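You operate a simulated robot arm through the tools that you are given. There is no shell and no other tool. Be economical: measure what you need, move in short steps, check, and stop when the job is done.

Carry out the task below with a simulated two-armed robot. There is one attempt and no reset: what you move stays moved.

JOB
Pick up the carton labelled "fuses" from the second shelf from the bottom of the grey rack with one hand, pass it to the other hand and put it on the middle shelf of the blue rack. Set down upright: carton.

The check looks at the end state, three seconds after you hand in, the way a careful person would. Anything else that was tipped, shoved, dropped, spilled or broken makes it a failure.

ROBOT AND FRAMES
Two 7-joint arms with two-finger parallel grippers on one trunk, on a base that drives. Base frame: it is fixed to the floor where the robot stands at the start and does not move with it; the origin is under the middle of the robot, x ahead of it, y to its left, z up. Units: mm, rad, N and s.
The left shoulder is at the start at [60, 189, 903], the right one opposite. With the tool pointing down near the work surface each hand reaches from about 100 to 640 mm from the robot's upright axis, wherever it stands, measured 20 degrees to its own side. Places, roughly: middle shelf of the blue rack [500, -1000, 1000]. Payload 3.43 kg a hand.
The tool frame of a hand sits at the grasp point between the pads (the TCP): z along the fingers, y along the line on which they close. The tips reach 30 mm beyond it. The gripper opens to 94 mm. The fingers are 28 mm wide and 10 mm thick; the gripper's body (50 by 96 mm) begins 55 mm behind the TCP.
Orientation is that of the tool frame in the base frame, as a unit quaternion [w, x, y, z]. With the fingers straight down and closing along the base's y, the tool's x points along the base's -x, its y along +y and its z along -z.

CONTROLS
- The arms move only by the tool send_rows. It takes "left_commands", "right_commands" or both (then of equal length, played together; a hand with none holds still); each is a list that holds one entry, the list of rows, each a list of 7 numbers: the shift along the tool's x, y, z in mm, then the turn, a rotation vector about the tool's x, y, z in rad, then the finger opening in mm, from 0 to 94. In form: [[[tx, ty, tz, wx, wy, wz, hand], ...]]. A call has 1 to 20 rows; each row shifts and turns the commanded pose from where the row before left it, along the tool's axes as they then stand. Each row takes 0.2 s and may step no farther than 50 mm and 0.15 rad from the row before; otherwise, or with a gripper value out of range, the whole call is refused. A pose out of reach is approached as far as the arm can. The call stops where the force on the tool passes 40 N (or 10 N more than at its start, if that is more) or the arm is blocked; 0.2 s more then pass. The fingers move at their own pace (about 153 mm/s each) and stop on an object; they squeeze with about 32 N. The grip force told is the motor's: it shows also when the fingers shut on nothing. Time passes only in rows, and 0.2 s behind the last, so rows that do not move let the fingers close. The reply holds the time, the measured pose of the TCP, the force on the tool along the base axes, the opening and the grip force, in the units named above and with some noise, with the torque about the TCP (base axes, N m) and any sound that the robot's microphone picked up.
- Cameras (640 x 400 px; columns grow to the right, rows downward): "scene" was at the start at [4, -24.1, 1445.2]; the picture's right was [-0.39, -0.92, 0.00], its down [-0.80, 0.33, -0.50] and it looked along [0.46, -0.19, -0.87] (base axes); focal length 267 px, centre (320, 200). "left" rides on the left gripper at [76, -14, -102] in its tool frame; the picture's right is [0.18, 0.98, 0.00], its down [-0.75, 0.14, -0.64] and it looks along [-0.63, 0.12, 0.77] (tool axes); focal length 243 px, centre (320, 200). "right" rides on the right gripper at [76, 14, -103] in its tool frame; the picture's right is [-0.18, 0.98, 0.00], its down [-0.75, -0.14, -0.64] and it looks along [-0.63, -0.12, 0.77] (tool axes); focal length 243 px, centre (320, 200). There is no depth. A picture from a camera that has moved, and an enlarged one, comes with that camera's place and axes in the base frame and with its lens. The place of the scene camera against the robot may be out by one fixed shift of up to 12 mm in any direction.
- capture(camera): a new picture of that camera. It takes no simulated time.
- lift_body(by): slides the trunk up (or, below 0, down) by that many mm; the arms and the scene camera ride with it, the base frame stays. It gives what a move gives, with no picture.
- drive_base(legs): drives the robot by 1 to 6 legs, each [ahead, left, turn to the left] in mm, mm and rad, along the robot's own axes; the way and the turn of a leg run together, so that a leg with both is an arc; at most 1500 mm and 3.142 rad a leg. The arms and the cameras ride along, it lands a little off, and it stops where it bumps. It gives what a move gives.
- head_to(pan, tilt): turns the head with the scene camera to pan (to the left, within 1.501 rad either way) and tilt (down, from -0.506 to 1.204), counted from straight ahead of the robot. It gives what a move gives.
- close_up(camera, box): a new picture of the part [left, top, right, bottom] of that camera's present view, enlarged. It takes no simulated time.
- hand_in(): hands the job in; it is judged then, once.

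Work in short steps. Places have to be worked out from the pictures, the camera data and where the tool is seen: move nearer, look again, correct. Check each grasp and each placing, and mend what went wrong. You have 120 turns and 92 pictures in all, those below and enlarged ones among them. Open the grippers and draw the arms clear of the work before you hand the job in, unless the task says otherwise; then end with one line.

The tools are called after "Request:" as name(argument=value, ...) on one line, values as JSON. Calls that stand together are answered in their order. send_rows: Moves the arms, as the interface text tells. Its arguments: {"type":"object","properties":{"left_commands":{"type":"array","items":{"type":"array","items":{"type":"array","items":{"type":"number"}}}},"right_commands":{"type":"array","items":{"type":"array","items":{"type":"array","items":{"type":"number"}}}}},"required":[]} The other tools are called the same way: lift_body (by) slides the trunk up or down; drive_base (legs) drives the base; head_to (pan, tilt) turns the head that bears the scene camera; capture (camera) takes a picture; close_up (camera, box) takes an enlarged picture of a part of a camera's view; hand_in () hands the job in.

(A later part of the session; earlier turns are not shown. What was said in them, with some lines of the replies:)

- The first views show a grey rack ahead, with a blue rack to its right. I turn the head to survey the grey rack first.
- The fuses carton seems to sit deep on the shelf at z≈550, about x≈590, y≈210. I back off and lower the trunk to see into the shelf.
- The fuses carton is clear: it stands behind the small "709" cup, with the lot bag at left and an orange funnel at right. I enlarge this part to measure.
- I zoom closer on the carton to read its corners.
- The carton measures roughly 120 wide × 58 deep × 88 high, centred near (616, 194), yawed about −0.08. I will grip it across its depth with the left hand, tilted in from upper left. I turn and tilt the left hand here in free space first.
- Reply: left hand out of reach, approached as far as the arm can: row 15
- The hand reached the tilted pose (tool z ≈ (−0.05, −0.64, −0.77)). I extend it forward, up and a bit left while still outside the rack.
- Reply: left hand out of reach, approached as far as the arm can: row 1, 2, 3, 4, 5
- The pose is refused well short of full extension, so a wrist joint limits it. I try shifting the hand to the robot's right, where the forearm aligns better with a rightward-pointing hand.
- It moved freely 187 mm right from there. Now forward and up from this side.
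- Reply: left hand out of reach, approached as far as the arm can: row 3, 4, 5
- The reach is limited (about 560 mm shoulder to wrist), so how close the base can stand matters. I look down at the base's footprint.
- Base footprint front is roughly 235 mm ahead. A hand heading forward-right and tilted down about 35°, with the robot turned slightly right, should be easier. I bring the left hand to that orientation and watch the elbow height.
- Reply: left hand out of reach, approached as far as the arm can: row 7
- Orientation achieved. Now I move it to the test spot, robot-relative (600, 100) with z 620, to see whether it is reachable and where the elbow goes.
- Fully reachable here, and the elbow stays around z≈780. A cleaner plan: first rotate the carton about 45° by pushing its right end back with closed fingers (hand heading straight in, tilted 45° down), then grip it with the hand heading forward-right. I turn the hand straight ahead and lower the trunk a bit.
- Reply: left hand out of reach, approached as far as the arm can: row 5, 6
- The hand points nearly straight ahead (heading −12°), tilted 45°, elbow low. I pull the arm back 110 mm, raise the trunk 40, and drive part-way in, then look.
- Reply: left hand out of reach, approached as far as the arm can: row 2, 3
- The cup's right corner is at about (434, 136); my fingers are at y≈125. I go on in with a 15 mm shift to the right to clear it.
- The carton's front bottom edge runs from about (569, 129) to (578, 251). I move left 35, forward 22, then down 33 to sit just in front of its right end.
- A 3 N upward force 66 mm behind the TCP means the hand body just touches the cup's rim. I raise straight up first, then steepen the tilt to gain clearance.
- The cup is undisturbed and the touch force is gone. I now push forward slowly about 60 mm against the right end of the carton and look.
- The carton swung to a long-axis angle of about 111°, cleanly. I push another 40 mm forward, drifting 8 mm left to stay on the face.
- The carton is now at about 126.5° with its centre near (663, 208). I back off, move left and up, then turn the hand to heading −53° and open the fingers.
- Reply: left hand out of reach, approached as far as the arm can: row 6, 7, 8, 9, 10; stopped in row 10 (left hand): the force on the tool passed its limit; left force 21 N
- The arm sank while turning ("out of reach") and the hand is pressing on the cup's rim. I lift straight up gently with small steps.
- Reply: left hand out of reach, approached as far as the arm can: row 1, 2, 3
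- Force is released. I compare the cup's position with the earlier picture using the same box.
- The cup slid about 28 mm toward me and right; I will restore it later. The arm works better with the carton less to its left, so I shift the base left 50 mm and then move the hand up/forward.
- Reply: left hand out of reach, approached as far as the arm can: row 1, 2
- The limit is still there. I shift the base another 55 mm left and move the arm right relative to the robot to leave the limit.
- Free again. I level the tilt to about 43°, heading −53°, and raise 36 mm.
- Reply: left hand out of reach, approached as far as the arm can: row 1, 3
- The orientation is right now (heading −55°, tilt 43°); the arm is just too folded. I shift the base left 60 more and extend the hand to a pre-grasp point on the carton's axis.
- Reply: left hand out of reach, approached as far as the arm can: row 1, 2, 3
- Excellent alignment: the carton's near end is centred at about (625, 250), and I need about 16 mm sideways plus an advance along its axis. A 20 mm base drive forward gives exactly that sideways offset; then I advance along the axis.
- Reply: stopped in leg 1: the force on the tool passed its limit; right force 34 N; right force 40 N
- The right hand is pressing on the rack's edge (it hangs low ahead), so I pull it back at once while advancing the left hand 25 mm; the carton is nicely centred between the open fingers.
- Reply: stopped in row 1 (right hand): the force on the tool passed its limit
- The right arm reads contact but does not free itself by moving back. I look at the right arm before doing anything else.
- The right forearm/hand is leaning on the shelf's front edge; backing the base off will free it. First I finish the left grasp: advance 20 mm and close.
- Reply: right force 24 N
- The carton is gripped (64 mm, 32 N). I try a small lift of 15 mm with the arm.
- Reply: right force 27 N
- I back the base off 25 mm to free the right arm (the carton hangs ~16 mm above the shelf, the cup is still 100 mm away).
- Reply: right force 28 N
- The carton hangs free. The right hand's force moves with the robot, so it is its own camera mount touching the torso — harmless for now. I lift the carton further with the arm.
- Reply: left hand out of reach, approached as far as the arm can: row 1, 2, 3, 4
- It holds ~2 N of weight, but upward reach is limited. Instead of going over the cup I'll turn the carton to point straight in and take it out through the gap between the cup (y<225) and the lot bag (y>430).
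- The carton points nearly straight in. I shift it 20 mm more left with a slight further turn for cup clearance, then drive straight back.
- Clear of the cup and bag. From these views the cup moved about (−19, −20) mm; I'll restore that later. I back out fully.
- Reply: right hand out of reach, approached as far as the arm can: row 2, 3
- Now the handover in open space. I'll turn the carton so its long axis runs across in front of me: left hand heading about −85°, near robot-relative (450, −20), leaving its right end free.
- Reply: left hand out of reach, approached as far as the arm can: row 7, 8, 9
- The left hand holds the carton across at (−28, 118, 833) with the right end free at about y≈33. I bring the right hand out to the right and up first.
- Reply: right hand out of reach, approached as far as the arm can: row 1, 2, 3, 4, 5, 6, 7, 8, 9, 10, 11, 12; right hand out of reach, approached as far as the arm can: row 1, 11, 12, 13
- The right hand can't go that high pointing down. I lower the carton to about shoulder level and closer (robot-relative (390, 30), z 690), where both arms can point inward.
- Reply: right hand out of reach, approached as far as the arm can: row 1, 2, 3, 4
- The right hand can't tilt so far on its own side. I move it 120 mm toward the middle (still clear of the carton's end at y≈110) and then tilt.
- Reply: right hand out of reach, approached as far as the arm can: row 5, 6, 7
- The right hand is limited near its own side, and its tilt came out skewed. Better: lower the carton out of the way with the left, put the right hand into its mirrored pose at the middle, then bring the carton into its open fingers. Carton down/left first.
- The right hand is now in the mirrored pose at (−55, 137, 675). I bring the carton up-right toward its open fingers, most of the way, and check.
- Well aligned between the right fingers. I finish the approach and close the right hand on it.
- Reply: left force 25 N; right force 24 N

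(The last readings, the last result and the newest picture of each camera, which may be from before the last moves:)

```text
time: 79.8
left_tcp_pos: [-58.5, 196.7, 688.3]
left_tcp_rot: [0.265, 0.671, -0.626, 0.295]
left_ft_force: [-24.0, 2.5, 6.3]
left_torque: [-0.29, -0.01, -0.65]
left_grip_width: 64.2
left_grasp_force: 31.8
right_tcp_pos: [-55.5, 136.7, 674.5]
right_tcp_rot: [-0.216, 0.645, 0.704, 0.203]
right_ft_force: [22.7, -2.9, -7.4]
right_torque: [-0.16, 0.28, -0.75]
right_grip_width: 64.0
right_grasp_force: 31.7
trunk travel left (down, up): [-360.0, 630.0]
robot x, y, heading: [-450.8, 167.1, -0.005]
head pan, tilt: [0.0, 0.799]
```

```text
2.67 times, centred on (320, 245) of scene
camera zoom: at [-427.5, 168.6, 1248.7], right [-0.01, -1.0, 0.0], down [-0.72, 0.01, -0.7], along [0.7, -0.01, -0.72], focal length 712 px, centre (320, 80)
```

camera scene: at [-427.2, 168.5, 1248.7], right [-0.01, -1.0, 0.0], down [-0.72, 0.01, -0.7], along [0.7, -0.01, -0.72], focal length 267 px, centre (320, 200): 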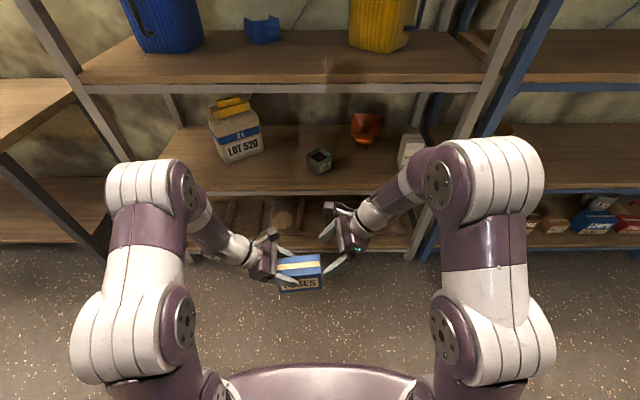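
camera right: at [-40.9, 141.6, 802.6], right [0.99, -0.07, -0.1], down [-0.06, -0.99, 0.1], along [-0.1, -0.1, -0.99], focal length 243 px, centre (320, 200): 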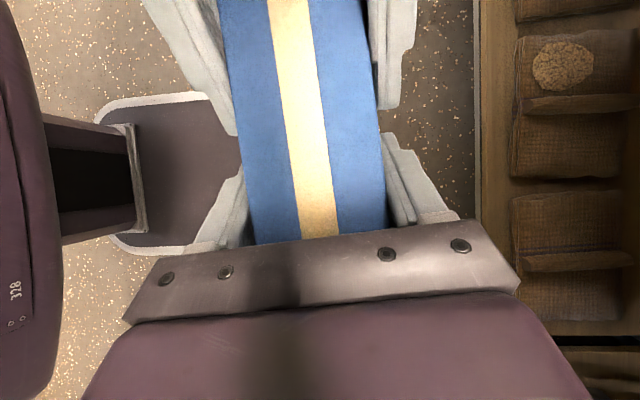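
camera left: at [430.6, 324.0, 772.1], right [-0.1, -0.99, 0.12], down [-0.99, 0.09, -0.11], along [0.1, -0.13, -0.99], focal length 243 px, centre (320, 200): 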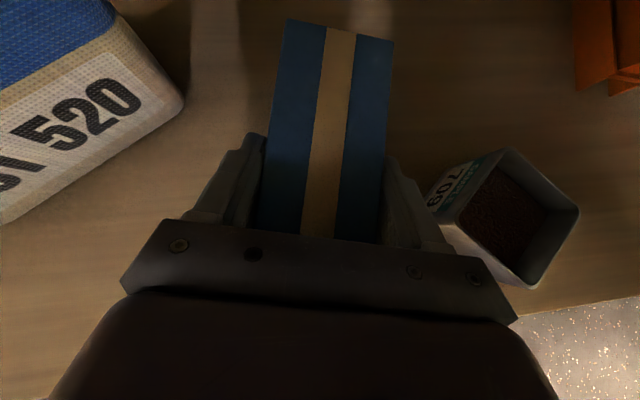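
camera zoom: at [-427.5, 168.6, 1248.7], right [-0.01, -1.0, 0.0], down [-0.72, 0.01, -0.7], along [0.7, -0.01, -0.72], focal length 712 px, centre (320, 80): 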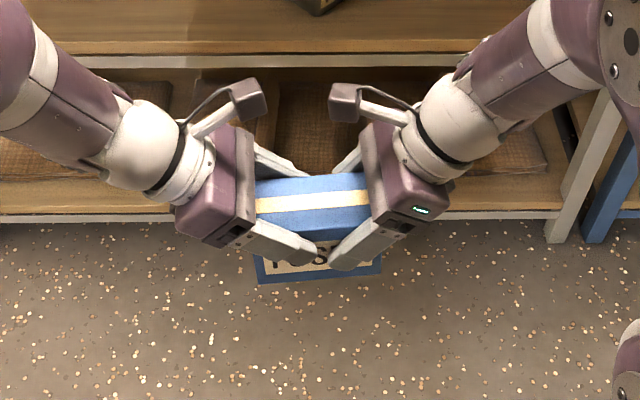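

Both hands hold it (64 mm, 32 N each). I open the left hand and retreat it along its own axis.

Request:
send_rows(left_commands=[[[0, 0, 0, 0, 0, 0, 80], [0, 0, 0, 0, 0, 0, 94], [0, 0, -20, 0, 0, 0, 94], [0, 0, -30, 0, 0, 0, 94], [0, 0, -30, 0, 0, 0, 94], [0, 0, -30, 0, 0, 0, 94]]], right_commands=[[[0, 0, 0, 0, 0, 0, 30], [0, 0, 0, 0, 0, 0, 30], [0, 0, 0, 0, 0, 0, 30], [0, 0, 0, 0, 0, 0, 30], [0, 0, 0, 0, 0, 0, 30], [0, 0, 0, 0, 0, 0, 30]]])

Request:
capture(camera="scene")

```text
time: 81.2
left_tcp_pos: [-70.8, 244.1, 725.8]
left_tcp_rot: [0.265, 0.671, -0.626, 0.296]
left_ft_force: [0.9, 0.2, 0.3]
left_torque: [0.02, 0.0, 0.02]
left_grip_width: 94.1
left_grasp_force: 0.1
left hand out of reach, approached as far as the arm can: row 5, 6
right_tcp_pos: [-56.8, 136.7, 673.8]
right_tcp_rot: [-0.216, 0.645, 0.704, 0.203]
right_ft_force: [-0.1, -0.3, -0.5]
right_torque: [-0.06, 0.0, 0.02]
right_grip_width: 64.2
right_grasp_force: 31.8
trunk travel left (down, up): [-360.0, 630.0]
robot x, y, heading: [-450.5, 165.6, -0.008]
head pan, tilt: [0.0, 0.799]
```

```text
38 pictures are left
camera scene: at [-427.2, 168.6, 1248.7], right [-0.01, -1.0, 0.0], down [-0.72, 0.01, -0.7], along [0.7, -0.01, -0.72], focal length 267 px, centre (320, 200)
```

scene: 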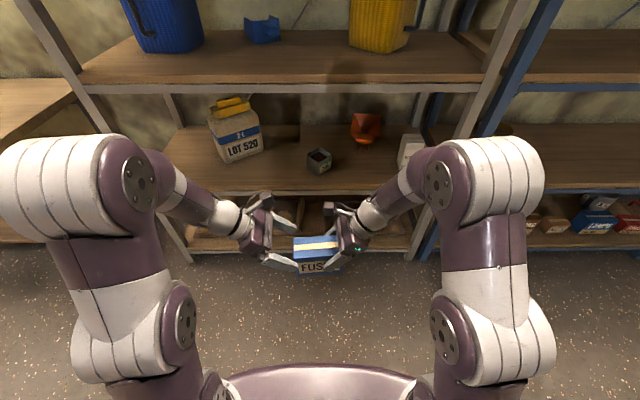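

The right hand holds the carton alone. I move the left hand away to the left.

Request:
send_rows(left_commands=[[[-20.5, -2.2, -21.7, 0, 0, 0, 94], [-30, -2, -10, 0, 0, 0, 94], [-30, -2, -10, 0, 0, 0, 94], [-30, -2, -5, 0, 0, 0, 94]]])

```text
time: 82.2
left_tcp_pos: [-80.8, 341.8, 650.0]
left_tcp_rot: [0.263, 0.672, -0.626, 0.296]
left_ft_force: [-0.3, 0.6, 0.0]
left_torque: [0.02, -0.01, -0.02]
left_grip_width: 93.9
left_grasp_force: 0.1
left hand out of reach, approached as far as the arm can: row 1, 2, 3
right_tcp_pos: [-55.6, 136.5, 674.6]
right_tcp_rot: [-0.216, 0.645, 0.704, 0.203]
right_ft_force: [0.2, 0.1, -0.9]
right_torque: [-0.09, 0.0, -0.03]
right_grip_width: 64.1
right_grasp_force: 32.2
trunk travel left (down, up): [-360.0, 630.0]
robot x, y, heading: [-450.6, 167.4, -0.01]
head pan, tilt: [0.0, 0.799]
```

Now I extend the right arm forward and up while turning the carton to heading ≈45°, keeping it upright, so that the elbow will stay low when entering the blue rack.

Request:
send_rows(right_commands=[[[11, 26.5, -28.8, -0.0826, 0, 0.1197, 30], [14, 27.2, -26.7, -0.0826, 0, 0.1197, 30], [17.6, 27.4, -24.3, -0.0826, 0, 0.1197, 30], [20.7, 27.1, -22.1, -0.0826, 0, 0.1197, 30], [23.7, 26.2, -20, -0.0826, 0, 0.1197, 30], [27, 24.6, -17.8, -0.0826, 0, 0.1197, 30]]])

Request:
capture(camera="scene")

```text
time: 83.6
left_tcp_pos: [-79.3, 341.7, 651.1]
left_tcp_rot: [0.264, 0.672, -0.626, 0.296]
left_ft_force: [0.4, -1.2, -0.2]
left_torque: [0.01, -0.01, 0.0]
left_grip_width: 94.1
left_grasp_force: 0.2
right_tcp_pos: [104.3, 104.7, 857.3]
right_tcp_rot: [-0.113, 0.882, 0.364, 0.277]
right_ft_force: [0.5, 0.1, -2.5]
right_torque: [-0.02, 0.08, 0.01]
right_grip_width: 63.9
right_grasp_force: 31.8
trunk travel left (down, up): [-360.0, 630.0]
robot x, y, heading: [-452.1, 167.0, -0.002]
head pan, tilt: [0.0, 0.799]
```

```text
37 pictures are left
camera scene: at [-427.2, 168.7, 1248.7], right [-0.01, -1.0, 0.0], down [-0.72, 0.01, -0.7], along [0.7, -0.01, -0.72], focal length 267 px, centre (320, 200)
```

scene: 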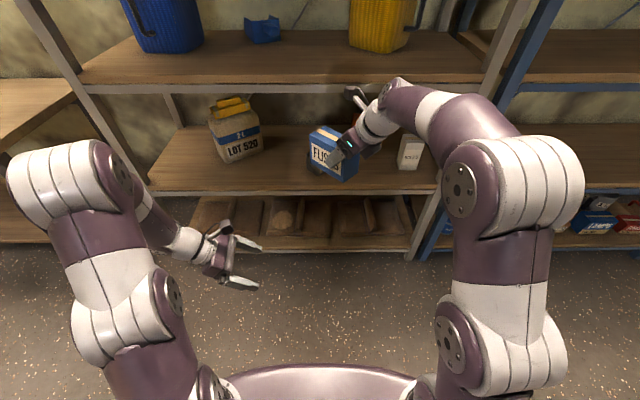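

All reached. I raise the trunk 200 mm and drive right to stand in front of the blue rack, then survey its middle shelf.

Request:
lift_body(by=200)

Request:
drive_base(legs=[[0, -925, 0]])

Request:
head_to(pan=0.0, tilt=0.35)

Request:
capture(camera="scene")

```text
time: 85.8
left_tcp_pos: [-80.6, 341.6, 850.3]
left_tcp_rot: [0.264, 0.671, -0.626, 0.295]
left_ft_force: [0.1, 0.1, -0.5]
left_torque: [0.0, -0.04, 0.0]
left_grip_width: 94.1
left_grasp_force: 0.0
right_tcp_pos: [104.7, 104.5, 1056.9]
right_tcp_rot: [-0.112, 0.882, 0.365, 0.277]
right_ft_force: [0.0, 0.3, -1.7]
right_torque: [-0.08, 0.04, -0.03]
right_grip_width: 64.1
right_grasp_force: 31.9
trunk travel left (down, up): [-560.0, 430.0]
robot x, y, heading: [-451.0, 165.3, -0.009]
head pan, tilt: [0.0, 0.799]
```

```text
time: 90.7
left_tcp_pos: [-88.9, -596.8, 851.2]
left_tcp_rot: [0.264, 0.67, -0.628, 0.294]
left_ft_force: [-0.5, -0.6, 0.5]
left_torque: [0.01, 0.02, 0.04]
left_grip_width: 94.1
left_grasp_force: 0.1
right_tcp_pos: [94.1, -835.1, 1057.9]
right_tcp_rot: [-0.111, 0.883, 0.362, 0.277]
right_ft_force: [-0.6, -0.2, -1.6]
right_torque: [-0.03, 0.06, 0.02]
right_grip_width: 64.0
right_grasp_force: 31.9
trunk travel left (down, up): [-560.0, 430.0]
robot x, y, heading: [-462.6, -768.2, -0.01]
head pan, tilt: [0.0, 0.799]
```

```text
time: 91.6
left_tcp_pos: [-89.8, -598.2, 850.4]
left_tcp_rot: [0.264, 0.67, -0.629, 0.295]
left_ft_force: [0.6, -0.7, -0.1]
left_torque: [0.0, -0.04, 0.0]
left_grip_width: 93.8
left_grasp_force: 0.1
right_tcp_pos: [94.1, -836.2, 1056.6]
right_tcp_rot: [-0.111, 0.883, 0.362, 0.277]
right_ft_force: [0.2, -0.1, -1.8]
right_torque: [-0.03, 0.02, 0.01]
right_grip_width: 64.0
right_grasp_force: 32.1
trunk travel left (down, up): [-560.0, 430.0]
robot x, y, heading: [-460.5, -772.5, -0.007]
head pan, tilt: [0.0, 0.351]
```

```text
36 pictures are left
camera scene: at [-424.9, -767.7, 1488.3], right [-0.01, -1.0, 0.0], down [-0.34, 0.0, -0.94], along [0.94, -0.01, -0.34], focal length 267 px, centre (320, 200)
```

scene: 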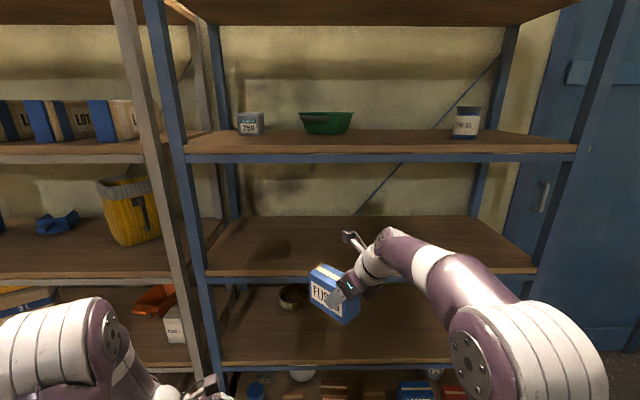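

The middle (third of five) blue shelf is empty, top at z≈972, next beam bottom ≈1332; spans y −396 to −1468. I pull the left hand back for clearance, then drive in 320 mm with the carton about 38 mm above the shelf.

Request:
send_rows(left_commands=[[[0, 35, 0, 0, 0, 0, 40], [0, 35, 0, 0, 0, 0, 40]]])

Request:
drive_base(legs=[[200, 0, 0]])

Request:
head_to(pan=-0.1, tilt=0.6)

Request:
capture(camera="scene")

Request:
capture(camera="right")

```text
time: 92.2
left_tcp_pos: [-159.3, -603.3, 849.2]
left_tcp_rot: [0.263, 0.67, -0.628, 0.296]
left_ft_force: [1.0, -1.6, 0.0]
left_torque: [0.03, -0.03, 0.03]
left_grip_width: 40.0
left_grasp_force: 0.0
right_tcp_pos: [93.4, -834.9, 1056.5]
right_tcp_rot: [-0.112, 0.883, 0.363, 0.277]
right_ft_force: [-0.1, -0.7, -2.0]
right_torque: [-0.01, 0.03, -0.04]
right_grip_width: 64.0
right_grasp_force: 32.6
trunk travel left (down, up): [-560.0, 430.0]
robot x, y, heading: [-459.7, -767.3, -0.013]
head pan, tilt: [0.0, 0.351]
```

```text
time: 93.8
left_tcp_pos: [39.8, -606.4, 850.1]
left_tcp_rot: [0.265, 0.669, -0.629, 0.294]
left_ft_force: [-0.4, 0.6, 0.6]
left_torque: [0.01, 0.01, -0.02]
left_grip_width: 39.9
left_grasp_force: 0.1
right_tcp_pos: [292.9, -838.1, 1055.8]
right_tcp_rot: [-0.11, 0.883, 0.362, 0.277]
right_ft_force: [0.3, -0.3, -1.8]
right_torque: [-0.01, 0.03, 0.05]
right_grip_width: 64.4
right_grasp_force: 31.9
trunk travel left (down, up): [-560.0, 430.0]
robot x, y, heading: [-262.7, -770.0, -0.016]
head pan, tilt: [0.0, 0.351]
```

```text
time: 94.6
left_tcp_pos: [38.6, -605.2, 850.0]
left_tcp_rot: [0.265, 0.669, -0.629, 0.294]
left_ft_force: [0.5, 0.7, -0.6]
left_torque: [-0.01, 0.0, 0.01]
left_grip_width: 40.0
left_grasp_force: 0.1
right_tcp_pos: [291.8, -838.8, 1057.6]
right_tcp_rot: [-0.112, 0.883, 0.363, 0.278]
right_ft_force: [-0.3, 0.0, -2.3]
right_torque: [-0.05, 0.03, 0.02]
right_grip_width: 64.0
right_grasp_force: 32.4
trunk travel left (down, up): [-560.0, 430.0]
robot x, y, heading: [-262.4, -770.6, -0.015]
head pan, tilt: [-0.099, 0.6]
```

```text
35 pictures are left
camera scene: at [-232.7, -779.2, 1465.7], right [-0.11, -0.99, 0.0], down [-0.56, 0.06, -0.83], along [0.82, -0.09, -0.56], focal length 267 px, centre (320, 200)
```

scene: 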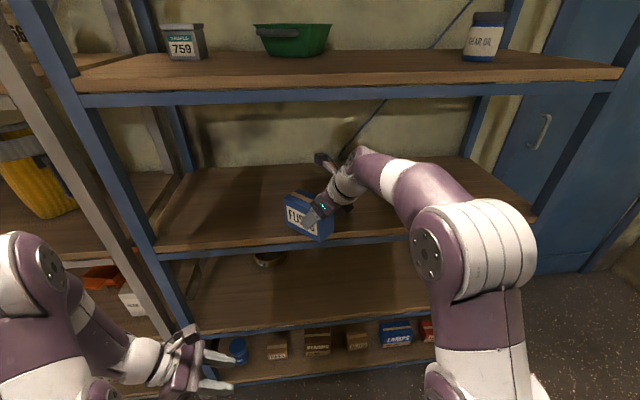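

```text
34 pictures are left
camera right: at [304.7, -845.9, 1184.6], right [0.58, -0.81, -0.1], down [-0.8, -0.59, 0.1], along [-0.14, 0.02, -0.99], focal length 243 px, centre (320, 200)
```

right: 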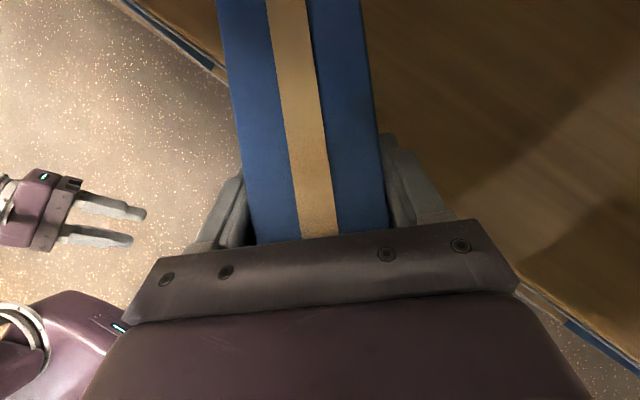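

The carton clears the shelf edge (x≈316). I drive in 140 mm more.

Request:
drive_base(legs=[[140, 0, 0]])

Request:
capture(camera="scene")

```text
time: 95.9
left_tcp_pos: [179.0, -607.1, 849.7]
left_tcp_rot: [0.264, 0.67, -0.628, 0.294]
left_ft_force: [0.8, -0.5, -0.6]
left_torque: [-0.02, 0.03, -0.02]
left_grip_width: 40.0
left_grasp_force: 0.1
right_tcp_pos: [432.1, -840.3, 1056.8]
right_tcp_rot: [-0.112, 0.883, 0.362, 0.277]
right_ft_force: [0.1, -0.1, -1.9]
right_torque: [-0.07, 0.1, 0.05]
right_grip_width: 64.1
right_grasp_force: 32.0
trunk travel left (down, up): [-560.0, 430.0]
robot x, y, heading: [-122.6, -775.0, -0.012]
head pan, tilt: [-0.099, 0.6]
```

```text
33 pictures are left
camera scene: at [-91.2, -781.3, 1465.5], right [-0.11, -0.99, 0.0], down [-0.56, 0.06, -0.82], along [0.82, -0.09, -0.57], focal length 267 px, centre (320, 200)
```

scene: 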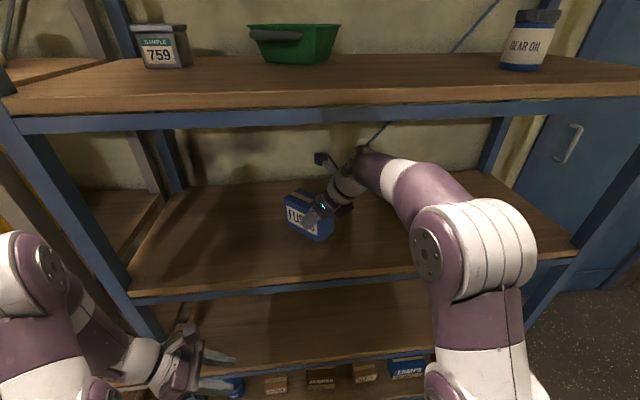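

The carton is well inside the shelf. I lower the trunk 28 mm, then feel for the shelf with small arm steps.

Request:
lift_body(by=-28)

Request:
send_rows(right_commands=[[[-2.3, 0, 3.3, 0, 0, 0, 30], [-2.3, 0, 3.3, 0, 0, 0, 30]]])

Request:
close_up(camera="scene", box=[240, 150, 400, 250])

```text
time: 96.6
left_tcp_pos: [178.5, -606.5, 821.0]
left_tcp_rot: [0.263, 0.67, -0.629, 0.295]
left_ft_force: [0.2, 0.3, -0.4]
left_torque: [-0.03, -0.02, 0.0]
left_grip_width: 40.0
left_grasp_force: 0.0
right_tcp_pos: [430.7, -841.0, 1029.5]
right_tcp_rot: [-0.111, 0.883, 0.362, 0.278]
right_ft_force: [1.0, -0.8, -2.4]
right_torque: [-0.07, 0.03, -0.02]
right_grip_width: 64.2
right_grasp_force: 31.4
trunk travel left (down, up): [-532.0, 458.0]
robot x, y, heading: [-121.6, -773.9, -0.016]
head pan, tilt: [-0.099, 0.6]
```

```text
time: 97.2
left_tcp_pos: [177.4, -607.3, 822.2]
left_tcp_rot: [0.264, 0.669, -0.629, 0.295]
left_ft_force: [0.6, -0.3, 0.5]
left_torque: [0.04, 0.0, -0.03]
left_grip_width: 39.9
left_grasp_force: 0.0
right_tcp_pos: [430.5, -841.0, 1025.1]
right_tcp_rot: [-0.111, 0.882, 0.362, 0.28]
right_ft_force: [-1.3, -4.1, 12.0]
right_torque: [0.93, -0.5, -0.03]
right_grip_width: 64.7
right_grasp_force: 31.9
trunk travel left (down, up): [-532.0, 458.0]
robot x, y, heading: [-122.5, -771.8, -0.012]
head pan, tilt: [-0.099, 0.6]
```

```text
4.00 times, centred on (320, 200) of scene
camera zoom: at [-94.8, -782.2, 1437.9], right [-0.11, -0.99, 0.0], down [-0.56, 0.06, -0.83], along [0.82, -0.09, -0.56], focal length 1068 px, centre (320, 200)
```

zoom: 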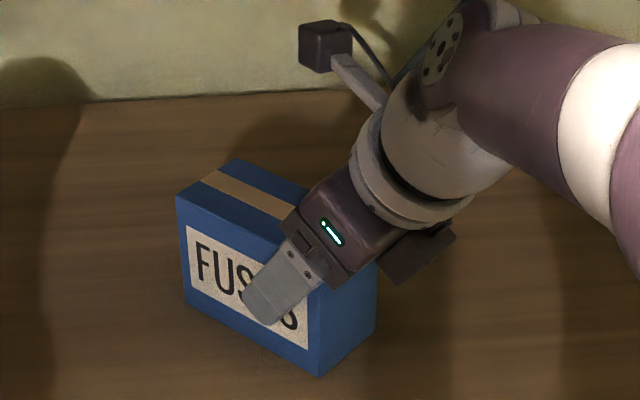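

Contact: 12 N, at the far end of the carton first, so it is very slightly nose-down. I press 2 mm more to level it, then open slowly.

Request:
send_rows(right_commands=[[[-1.1, 0, 1.6, 0, 0.02, 0, 30], [0, 0, 0, 0, 0.02, 0, 30], [0, 0, 0, 0, 0, 0, 60], [0, 0, 0, 0, 0, 0, 66], [0, 0, 0, 0, 0, 0, 70], [0, 0, 0, 0, 0, 0, 80], [0, 0, 0, 0, 0, 0, 90]]])

Request:
capture(camera="right")

Request:
close_up(camera="scene", box=[240, 150, 400, 250])

```text
time: 98.8
left_tcp_pos: [179.4, -606.4, 822.0]
left_tcp_rot: [0.264, 0.669, -0.629, 0.294]
left_ft_force: [1.0, -0.1, -0.1]
left_torque: [-0.01, 0.01, 0.01]
left_grip_width: 40.2
left_grasp_force: 0.1
right_tcp_pos: [430.3, -840.5, 1018.7]
right_tcp_rot: [-0.119, 0.877, 0.361, 0.296]
right_ft_force: [0.6, -1.3, -0.7]
right_torque: [0.03, -0.04, 0.0]
right_grip_width: 90.3
right_grasp_force: 0.0
trunk travel left (down, up): [-532.0, 458.0]
robot x, y, heading: [-121.1, -774.5, -0.015]
head pan, tilt: [-0.099, 0.6]
```

```text
31 pictures are left
camera right: at [440.5, -851.2, 1146.3], right [0.59, -0.8, -0.11], down [-0.8, -0.59, 0.06], along [-0.11, 0.05, -0.99], focal length 243 px, centre (320, 200)
```

right: 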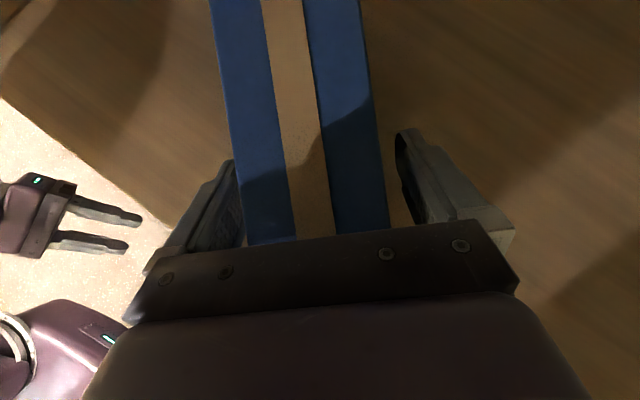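

```text
4.00 times, centred on (320, 200) of scene
camera zoom: at [-93.0, -781.2, 1437.6], right [-0.11, -0.99, 0.0], down [-0.56, 0.06, -0.83], along [0.82, -0.09, -0.56], focal length 1068 px, centre (320, 200)
```

zoom: 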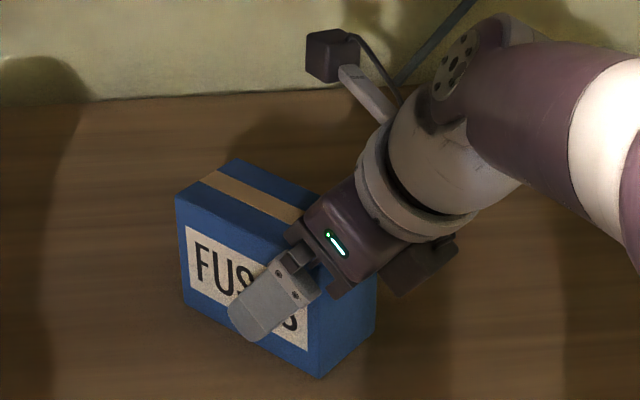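

Released and standing. I withdraw the open fingers straight back along the carton's axis by driving the base diagonally back-right.

Request:
drive_base(legs=[[-66, -64, 0]])

Request:
capture(camera="scene")

```text
time: 99.9
left_tcp_pos: [110.2, -669.6, 822.0]
left_tcp_rot: [0.263, 0.67, -0.628, 0.296]
left_ft_force: [0.9, -0.2, -0.5]
left_torque: [0.04, -0.07, -0.02]
left_grip_width: 39.8
left_grasp_force: 0.0
right_tcp_pos: [362.8, -903.5, 1019.8]
right_tcp_rot: [-0.12, 0.876, 0.362, 0.295]
right_ft_force: [-0.6, 0.1, 0.5]
right_torque: [0.02, 0.0, 0.01]
right_grip_width: 90.0
right_grasp_force: 0.0
trunk travel left (down, up): [-532.0, 458.0]
robot x, y, heading: [-192.4, -835.3, -0.012]
head pan, tilt: [-0.099, 0.6]
```

```text
29 pictures are left
camera scene: at [-161.7, -844.8, 1437.6], right [-0.11, -0.99, 0.0], down [-0.56, 0.06, -0.83], along [0.82, -0.09, -0.56], focal length 267 px, centre (320, 200)
```

scene: 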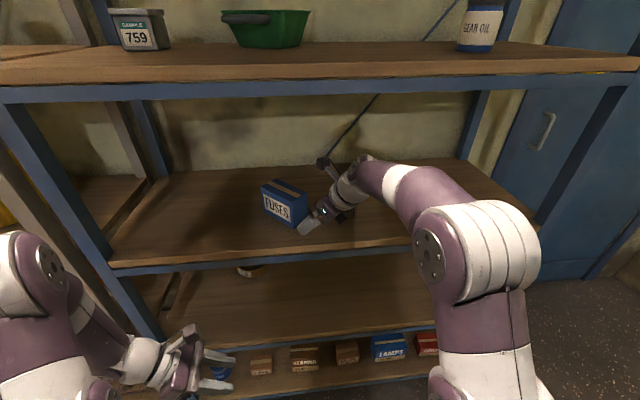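

The carton stands upright on the middle shelf and the hand is clear. I raise 30 mm and back out of the blue rack.

Request:
lift_body(by=30)

Request:
drive_base(legs=[[-270, 0, 0]])

Request:
close_up(camera="scene", box=[200, 100, 440, 250])

```text
time: 100.7
left_tcp_pos: [111.0, -669.6, 851.6]
left_tcp_rot: [0.263, 0.67, -0.628, 0.295]
left_ft_force: [0.4, -0.1, -0.2]
left_torque: [0.0, 0.0, 0.02]
left_grip_width: 39.8
left_grasp_force: 0.1
right_tcp_pos: [363.4, -902.9, 1049.3]
right_tcp_rot: [-0.118, 0.877, 0.361, 0.294]
right_ft_force: [0.5, -0.5, 0.4]
right_torque: [-0.02, -0.03, -0.01]
right_grip_width: 90.1
right_grasp_force: 0.1
trunk travel left (down, up): [-562.0, 428.0]
robot x, y, heading: [-189.9, -837.3, -0.015]
head pan, tilt: [-0.099, 0.6]
```

```text
time: 102.6
left_tcp_pos: [-162.0, -665.6, 851.0]
left_tcp_rot: [0.263, 0.671, -0.627, 0.295]
left_ft_force: [-1.0, -0.6, 0.9]
left_torque: [0.03, -0.01, 0.02]
left_grip_width: 40.0
left_grasp_force: 0.0
right_tcp_pos: [91.4, -896.6, 1049.6]
right_tcp_rot: [-0.119, 0.876, 0.362, 0.296]
right_ft_force: [-0.1, 0.6, -0.5]
right_torque: [0.01, -0.03, 0.0]
right_grip_width: 89.7
right_grasp_force: 0.1
trunk travel left (down, up): [-562.0, 428.0]
robot x, y, heading: [-459.8, -837.2, -0.006]
head pan, tilt: [-0.099, 0.6]
```

```text
2.67 times, centred on (320, 175) of scene
camera zoom: at [-433.2, -840.5, 1467.6], right [-0.11, -0.99, 0.0], down [-0.56, 0.06, -0.83], along [0.82, -0.09, -0.56], focal length 712 px, centre (320, 267)
```

zoom: 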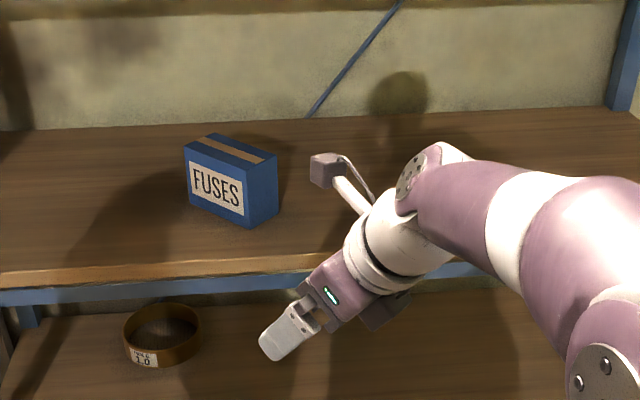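

The carton is placed well. Now I restore the cup: its front-right face normal is along the direction it must go, so I'll push it gently with the right hand's closed fingers (heading 44°). I drive back left to the grey rack and lower the trunk.

Request:
drive_base(legs=[[0, 985, 0]])

Request:
lift_body(by=-425)

Request:
send_rows(right_commands=[[[0, 0, 0, 0, 0, 0, 40], [0, 0, 0, 0, 0, 0, 0], [0, 0, 0, 0, 0, 0, 0]]])

Request:
head_to(pan=0.1, tilt=0.6)

Request:
capture(camera="scene")

```text
time: 107.7
left_tcp_pos: [-158.5, 323.7, 851.9]
left_tcp_rot: [0.262, 0.674, -0.623, 0.297]
left_ft_force: [-0.5, 0.5, -0.2]
left_torque: [0.01, -0.01, 0.02]
left_grip_width: 40.0
left_grasp_force: 0.0
right_tcp_pos: [95.8, 94.5, 1047.9]
right_tcp_rot: [-0.121, 0.875, 0.367, 0.293]
right_ft_force: [0.5, -0.3, -0.3]
right_torque: [-0.02, -0.01, 0.0]
right_grip_width: 89.7
right_grasp_force: 0.1
trunk travel left (down, up): [-562.0, 428.0]
robot x, y, heading: [-455.5, 151.0, 0.0]
head pan, tilt: [-0.099, 0.6]
```

```text
refused: -425 is not a number from -400 to 400
```

```text
time: 108.5
left_tcp_pos: [-159.3, 322.7, 851.9]
left_tcp_rot: [0.262, 0.674, -0.623, 0.297]
left_ft_force: [-0.1, 0.4, -0.6]
left_torque: [0.02, 0.0, 0.02]
left_grip_width: 40.3
left_grasp_force: 0.1
right_tcp_pos: [97.0, 94.0, 1049.1]
right_tcp_rot: [-0.121, 0.874, 0.367, 0.294]
right_ft_force: [0.1, 0.1, 0.2]
right_torque: [0.02, -0.02, 0.02]
right_grip_width: 0.1
right_grasp_force: 31.8
trunk travel left (down, up): [-562.0, 428.0]
robot x, y, heading: [-458.6, 155.2, 0.0]
head pan, tilt: [-0.099, 0.6]
```

```text
time: 109.3
left_tcp_pos: [-159.4, 324.1, 850.7]
left_tcp_rot: [0.262, 0.674, -0.624, 0.297]
left_ft_force: [-1.4, -0.2, 0.2]
left_torque: [0.01, -0.02, 0.02]
left_grip_width: 39.7
left_grasp_force: 0.1
right_tcp_pos: [96.4, 93.8, 1049.0]
right_tcp_rot: [-0.122, 0.874, 0.368, 0.294]
right_ft_force: [0.5, 0.0, 0.4]
right_torque: [0.02, -0.01, 0.01]
right_grip_width: 0.0
right_grasp_force: 32.3
trunk travel left (down, up): [-562.0, 428.0]
robot x, y, heading: [-457.9, 150.7, 0.002]
head pan, tilt: [0.099, 0.6]
```

```text
27 pictures are left
camera scene: at [-427.6, 162.4, 1467.6], right [0.1, -0.99, 0.0], down [-0.56, -0.06, -0.83], along [0.82, 0.08, -0.56], focal length 267 px, centre (320, 200)
```

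scene: 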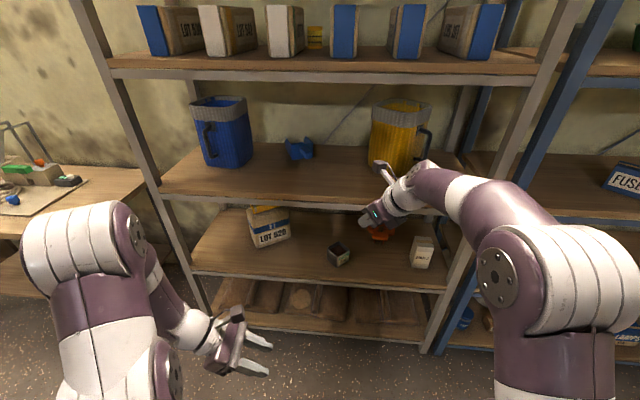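

I lower the trunk 395 mm and drive 230 mm ahead, with the fingers still above the cup's rim height, then look with the right camera.

Request:
lift_body(by=-395)

Request:
drive_base(legs=[[235, -10, 0]])

Request:
capture(camera="right")

Request:
capture(camera="scene")

```text
time: 113.0
left_tcp_pos: [-159.9, 322.9, 455.9]
left_tcp_rot: [0.262, 0.674, -0.624, 0.296]
left_ft_force: [-0.2, 0.5, 1.3]
left_torque: [-0.02, 0.01, 0.01]
left_grip_width: 40.2
left_grasp_force: 0.1
right_tcp_pos: [95.9, 93.6, 654.5]
right_tcp_rot: [-0.121, 0.874, 0.366, 0.295]
right_ft_force: [0.7, 0.4, 0.2]
right_torque: [0.01, 0.04, -0.01]
right_grip_width: 0.0
right_grasp_force: 31.9
trunk travel left (down, up): [-167.0, 823.0]
robot x, y, heading: [-457.7, 152.9, 0.0]
head pan, tilt: [0.099, 0.6]
```

```text
time: 114.8
left_tcp_pos: [76.1, 312.0, 456.0]
left_tcp_rot: [0.263, 0.673, -0.624, 0.297]
left_ft_force: [0.1, -0.5, -0.2]
left_torque: [0.0, 0.0, 0.03]
left_grip_width: 39.9
left_grasp_force: 0.1
right_tcp_pos: [330.9, 80.8, 653.4]
right_tcp_rot: [-0.12, 0.875, 0.365, 0.294]
right_ft_force: [-0.8, -0.2, 1.3]
right_torque: [0.01, -0.01, 0.02]
right_grip_width: 0.0
right_grasp_force: 31.8
trunk travel left (down, up): [-167.0, 823.0]
robot x, y, heading: [-218.6, 144.7, -0.005]
head pan, tilt: [0.099, 0.6]
```

```text
26 pictures are left
camera right: at [340.9, 70.7, 781.4], right [0.59, -0.8, -0.11], down [-0.8, -0.6, 0.06], along [-0.11, 0.05, -0.99], focal length 243 px, centre (320, 200)
```

right: 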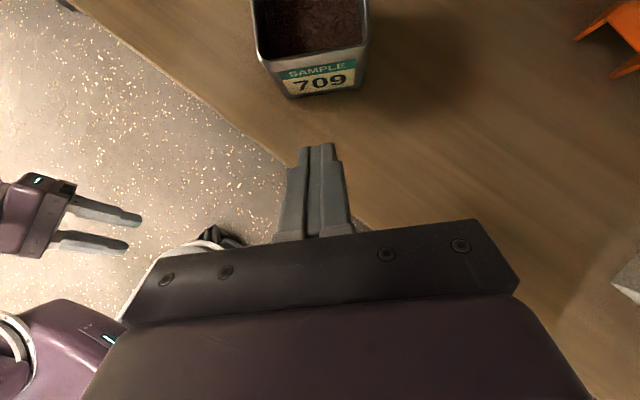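

```text
25 pictures are left
camera scene: at [-193.4, 152.1, 1072.6], right [0.1, -1.0, 0.0], down [-0.56, -0.05, -0.83], along [0.82, 0.08, -0.56], focal length 267 px, centre (320, 200)
```

scene: 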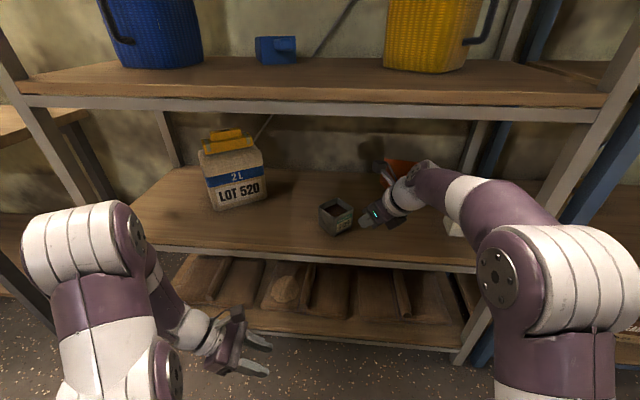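

Nicely lined up: the cup's front-right face spans bottom corners (376,165)–(421,113). It needs about (+18, +19) mm. I lower the trunk 61 mm, then advance to just short of contact.

Request:
lift_body(by=-61)

Request:
send_rows(right_commands=[[[0, 6, 0, 0, 0, 0, 0], [20, 0, 15, 0, 0, 0, 0], [20, 0, 15, 0, 0, 0, 0]]])

Request:
capture(camera="right")

```text
time: 115.8
left_tcp_pos: [75.6, 311.8, 394.1]
left_tcp_rot: [0.264, 0.673, -0.625, 0.295]
left_ft_force: [0.0, -0.3, 0.2]
left_torque: [-0.01, -0.01, -0.01]
left_grip_width: 40.1
left_grasp_force: 0.0
right_tcp_pos: [330.8, 81.7, 593.4]
right_tcp_rot: [-0.12, 0.875, 0.365, 0.295]
right_ft_force: [0.8, -0.2, 0.5]
right_torque: [0.03, 0.02, 0.0]
right_grip_width: 0.0
right_grasp_force: 31.6
trunk travel left (down, up): [-106.0, 884.0]
robot x, y, heading: [-226.1, 140.8, -0.0]
head pan, tilt: [0.099, 0.6]
```

```text
time: 116.6
left_tcp_pos: [75.9, 312.1, 395.6]
left_tcp_rot: [0.262, 0.673, -0.625, 0.296]
left_ft_force: [0.7, -0.5, -0.7]
left_torque: [-0.01, 0.01, 0.02]
left_grip_width: 39.9
left_grasp_force: 0.1
right_tcp_pos: [371.6, 112.4, 591.6]
right_tcp_rot: [-0.121, 0.875, 0.365, 0.295]
right_ft_force: [-0.4, 0.0, 0.8]
right_torque: [-0.01, 0.02, -0.03]
right_grip_width: 0.1
right_grasp_force: 32.1
trunk travel left (down, up): [-106.0, 884.0]
robot x, y, heading: [-226.9, 145.1, -0.005]
head pan, tilt: [0.099, 0.6]
```

```text
24 pictures are left
camera right: at [381.3, 101.4, 720.1], right [0.59, -0.8, -0.11], down [-0.8, -0.6, 0.06], along [-0.11, 0.05, -0.99], focal length 243 px, centre (320, 200)
```

right: 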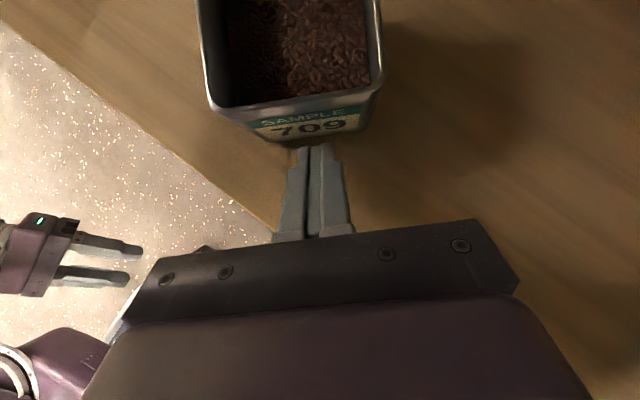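

About 5 mm short of contact and centred. I push 31 mm along the hand's heading in small steps, then re-measure.

Request:
send_rows(right_commands=[[[6.2, 0, 4.65, 0, 0, 0, 0], [6.2, 0, 4.65, 0, 0, 0, 0], [6.2, 0, 4.65, 0, 0, 0, 0], [6.2, 0, 4.65, 0, 0, 0, 0]]])

Request:
capture(camera="right")

```text
time: 117.6
left_tcp_pos: [76.8, 311.7, 395.8]
left_tcp_rot: [0.263, 0.673, -0.625, 0.296]
left_ft_force: [0.1, 0.3, -0.2]
left_torque: [0.03, 0.0, 0.04]
left_grip_width: 40.0
left_grasp_force: 0.0
right_tcp_pos: [391.8, 135.7, 593.0]
right_tcp_rot: [-0.12, 0.876, 0.365, 0.293]
right_ft_force: [-0.6, -0.1, 0.4]
right_torque: [0.0, 0.0, 0.01]
right_grip_width: 0.0
right_grasp_force: 31.9
trunk travel left (down, up): [-106.0, 884.0]
robot x, y, heading: [-225.6, 143.1, -0.003]
head pan, tilt: [0.099, 0.6]
```

```text
23 pictures are left
camera right: at [402.3, 124.2, 720.0], right [0.59, -0.8, -0.11], down [-0.8, -0.6, 0.06], along [-0.11, 0.05, -0.99], focal length 243 px, centre (320, 200)
```

right: 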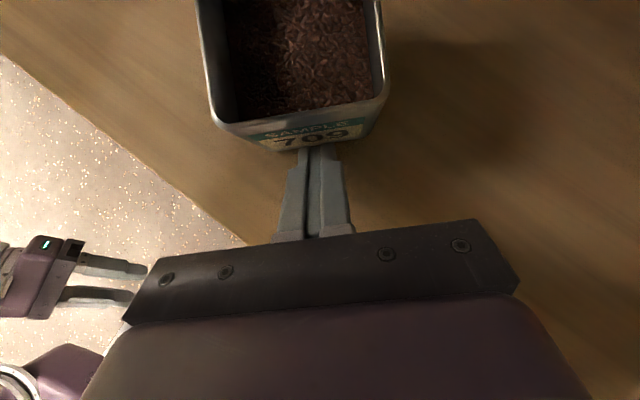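

The cup's corners are now at about (391,184) and (442,134), versus the original (396,183)/(434,136) — restored within measurement error. I retreat the hand and drive back.

Request:
send_rows(right_commands=[[[-12, 0, -9, 0, 0, 0, 0], [-20, 0, -15, 0, 0, 0, 0], [-20, 0, -15, 0, 0, 0, 0]]])

Request:
lift_body(by=60)

Request:
drive_base(legs=[[-230, 0, 0]])

Request:
capture(camera="scene")

```text
time: 118.4
left_tcp_pos: [77.2, 312.3, 394.8]
left_tcp_rot: [0.261, 0.674, -0.624, 0.296]
left_ft_force: [-0.5, 0.4, 0.9]
left_torque: [0.0, -0.02, 0.01]
left_grip_width: 40.1
left_grasp_force: 0.1
right_tcp_pos: [346.3, 90.3, 591.1]
right_tcp_rot: [-0.121, 0.875, 0.365, 0.294]
right_ft_force: [-0.1, -0.1, -0.4]
right_torque: [0.0, 0.02, 0.01]
right_grip_width: 0.3
right_grasp_force: 32.6
trunk travel left (down, up): [-106.0, 884.0]
robot x, y, heading: [-223.5, 139.4, 0.002]
head pan, tilt: [0.099, 0.6]
```

```text
time: 119.4
left_tcp_pos: [75.9, 311.6, 455.8]
left_tcp_rot: [0.263, 0.673, -0.624, 0.296]
left_ft_force: [0.8, 0.9, -0.1]
left_torque: [-0.01, 0.0, 0.01]
left_grip_width: 40.0
left_grasp_force: 0.0
right_tcp_pos: [345.8, 90.0, 651.9]
right_tcp_rot: [-0.12, 0.875, 0.366, 0.294]
right_ft_force: [0.1, -0.6, -0.4]
right_torque: [-0.02, -0.04, 0.0]
right_grip_width: 0.1
right_grasp_force: 32.3
trunk travel left (down, up): [-166.0, 824.0]
robot x, y, heading: [-220.2, 143.4, -0.002]
head pan, tilt: [0.099, 0.6]
```

```text
time: 121.1
left_tcp_pos: [-154.4, 312.5, 455.7]
left_tcp_rot: [0.262, 0.673, -0.625, 0.296]
left_ft_force: [-0.4, -0.3, 0.4]
left_torque: [0.01, -0.01, 0.01]
left_grip_width: 40.1
left_grasp_force: 0.0
right_tcp_pos: [116.7, 91.6, 653.7]
right_tcp_rot: [-0.12, 0.875, 0.366, 0.294]
right_ft_force: [0.5, -0.8, -0.4]
right_torque: [0.01, 0.01, -0.02]
right_grip_width: 0.2
right_grasp_force: 31.6
trunk travel left (down, up): [-166.0, 824.0]
robot x, y, heading: [-455.7, 142.2, 0.003]
head pan, tilt: [0.099, 0.6]
```

```text
22 pictures are left
camera scene: at [-423.4, 152.5, 1071.6], right [0.1, -1.0, 0.0], down [-0.56, -0.06, -0.83], along [0.82, 0.08, -0.57], focal length 267 px, centre (320, 200)
```

scene: 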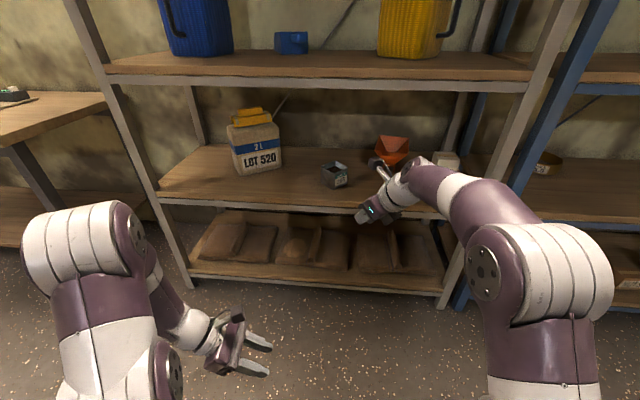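

I open the grippers and repeat the very first survey view to compare the grey rack's items with their starting places.

Request:
send_rows(left_commands=[[[0, 0, 0, 0, 0, 0, 90], [0, 0, 0, 0, 0, 0, 90], [0, 0, 0, 0, 0, 0, 90]]], right_commands=[[[0, 0, 0, 0, 0, 0, 90], [0, 0, 0, 0, 0, 0, 90], [0, 0, 0, 0, 0, 0, 90]]])

Request:
lift_body(by=59)

Request:
drive_base(legs=[[5, -140, -0.01]])

Request:
head_to(pan=0.0, tilt=0.45)

Request:
close_up(camera="scene", box=[150, 160, 406, 320])

```text
time: 121.9
left_tcp_pos: [-154.1, 312.1, 454.7]
left_tcp_rot: [0.262, 0.673, -0.624, 0.296]
left_ft_force: [0.2, -0.7, 0.1]
left_torque: [0.02, -0.01, 0.0]
left_grip_width: 90.0
left_grasp_force: 0.0
right_tcp_pos: [116.5, 90.8, 652.1]
right_tcp_rot: [-0.121, 0.874, 0.366, 0.295]
right_ft_force: [0.1, -0.2, 0.9]
right_torque: [-0.03, 0.0, 0.0]
right_grip_width: 89.7
right_grasp_force: 0.1
trunk travel left (down, up): [-166.0, 824.0]
robot x, y, heading: [-452.6, 144.4, -0.001]
head pan, tilt: [0.099, 0.6]
```

```text
time: 122.9
left_tcp_pos: [-154.9, 313.7, 514.8]
left_tcp_rot: [0.262, 0.674, -0.624, 0.296]
left_ft_force: [0.2, -0.2, 0.3]
left_torque: [0.0, -0.03, -0.03]
left_grip_width: 90.1
left_grasp_force: 0.0
right_tcp_pos: [116.0, 90.3, 711.3]
right_tcp_rot: [-0.121, 0.874, 0.366, 0.295]
right_ft_force: [0.5, -0.3, -0.6]
right_torque: [0.04, -0.02, 0.03]
right_grip_width: 90.1
right_grasp_force: 0.0
trunk travel left (down, up): [-225.0, 765.0]
robot x, y, heading: [-456.3, 142.1, -0.009]
head pan, tilt: [0.099, 0.6]
```

```text
time: 124.2
left_tcp_pos: [-146.9, 169.6, 515.6]
left_tcp_rot: [0.264, 0.669, -0.629, 0.294]
left_ft_force: [-0.2, -0.1, 0.2]
left_torque: [-0.02, 0.01, 0.01]
left_grip_width: 89.9
left_grasp_force: 0.1
right_tcp_pos: [120.4, -55.9, 710.9]
right_tcp_rot: [-0.12, 0.877, 0.36, 0.296]
right_ft_force: [-0.6, -0.2, 0.0]
right_torque: [0.0, -0.03, 0.01]
right_grip_width: 89.8
right_grasp_force: 0.0
trunk travel left (down, up): [-225.0, 765.0]
robot x, y, heading: [-450.7, 2.1, -0.015]
head pan, tilt: [0.099, 0.6]
```

```text
time: 125.0
left_tcp_pos: [-149.0, 169.9, 515.3]
left_tcp_rot: [0.265, 0.669, -0.629, 0.294]
left_ft_force: [0.7, -0.4, -0.4]
left_torque: [0.01, 0.0, 0.01]
left_grip_width: 90.2
left_grasp_force: 0.0
right_tcp_pos: [119.0, -57.7, 711.4]
right_tcp_rot: [-0.119, 0.877, 0.36, 0.296]
right_ft_force: [0.4, -0.8, -0.8]
right_torque: [0.04, 0.02, 0.02]
right_grip_width: 89.9
right_grasp_force: 0.0
trunk travel left (down, up): [-225.0, 765.0]
robot x, y, heading: [-452.7, 1.3, -0.012]
head pan, tilt: [0.0, 0.45]
```

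```text
2.50 times, centred on (278, 240) of scene
camera zoom: at [-415.6, 4.3, 1144.1], right [-0.02, -1.0, 0.0], down [-0.44, 0.01, -0.9], along [0.9, -0.01, -0.44], focal length 667 px, centre (425, 100)
```

zoom: 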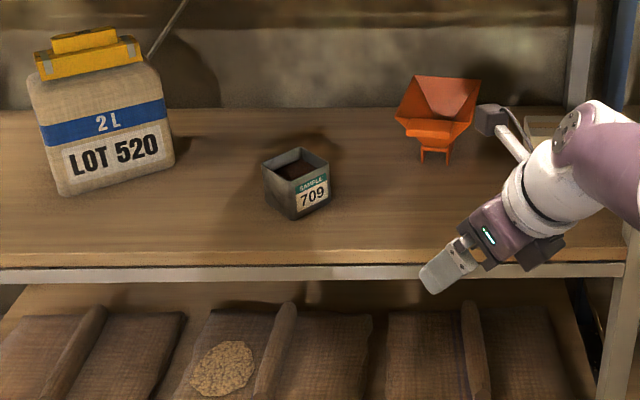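

The cup, bag and funnel match the first picture to within a pixel or two. The carton stands upright on the blue rack's middle shelf, and both grippers are open and clear. I hand in.

Request:
hand_in()

```text
The job is handed in.
```

The "fuses" carton was picked up with the left hand, passed to the right, and stands upright on the blue rack's middle shelf. The "709" cup was shoved about 27 mm during the pick and was pushed back to its starting place.
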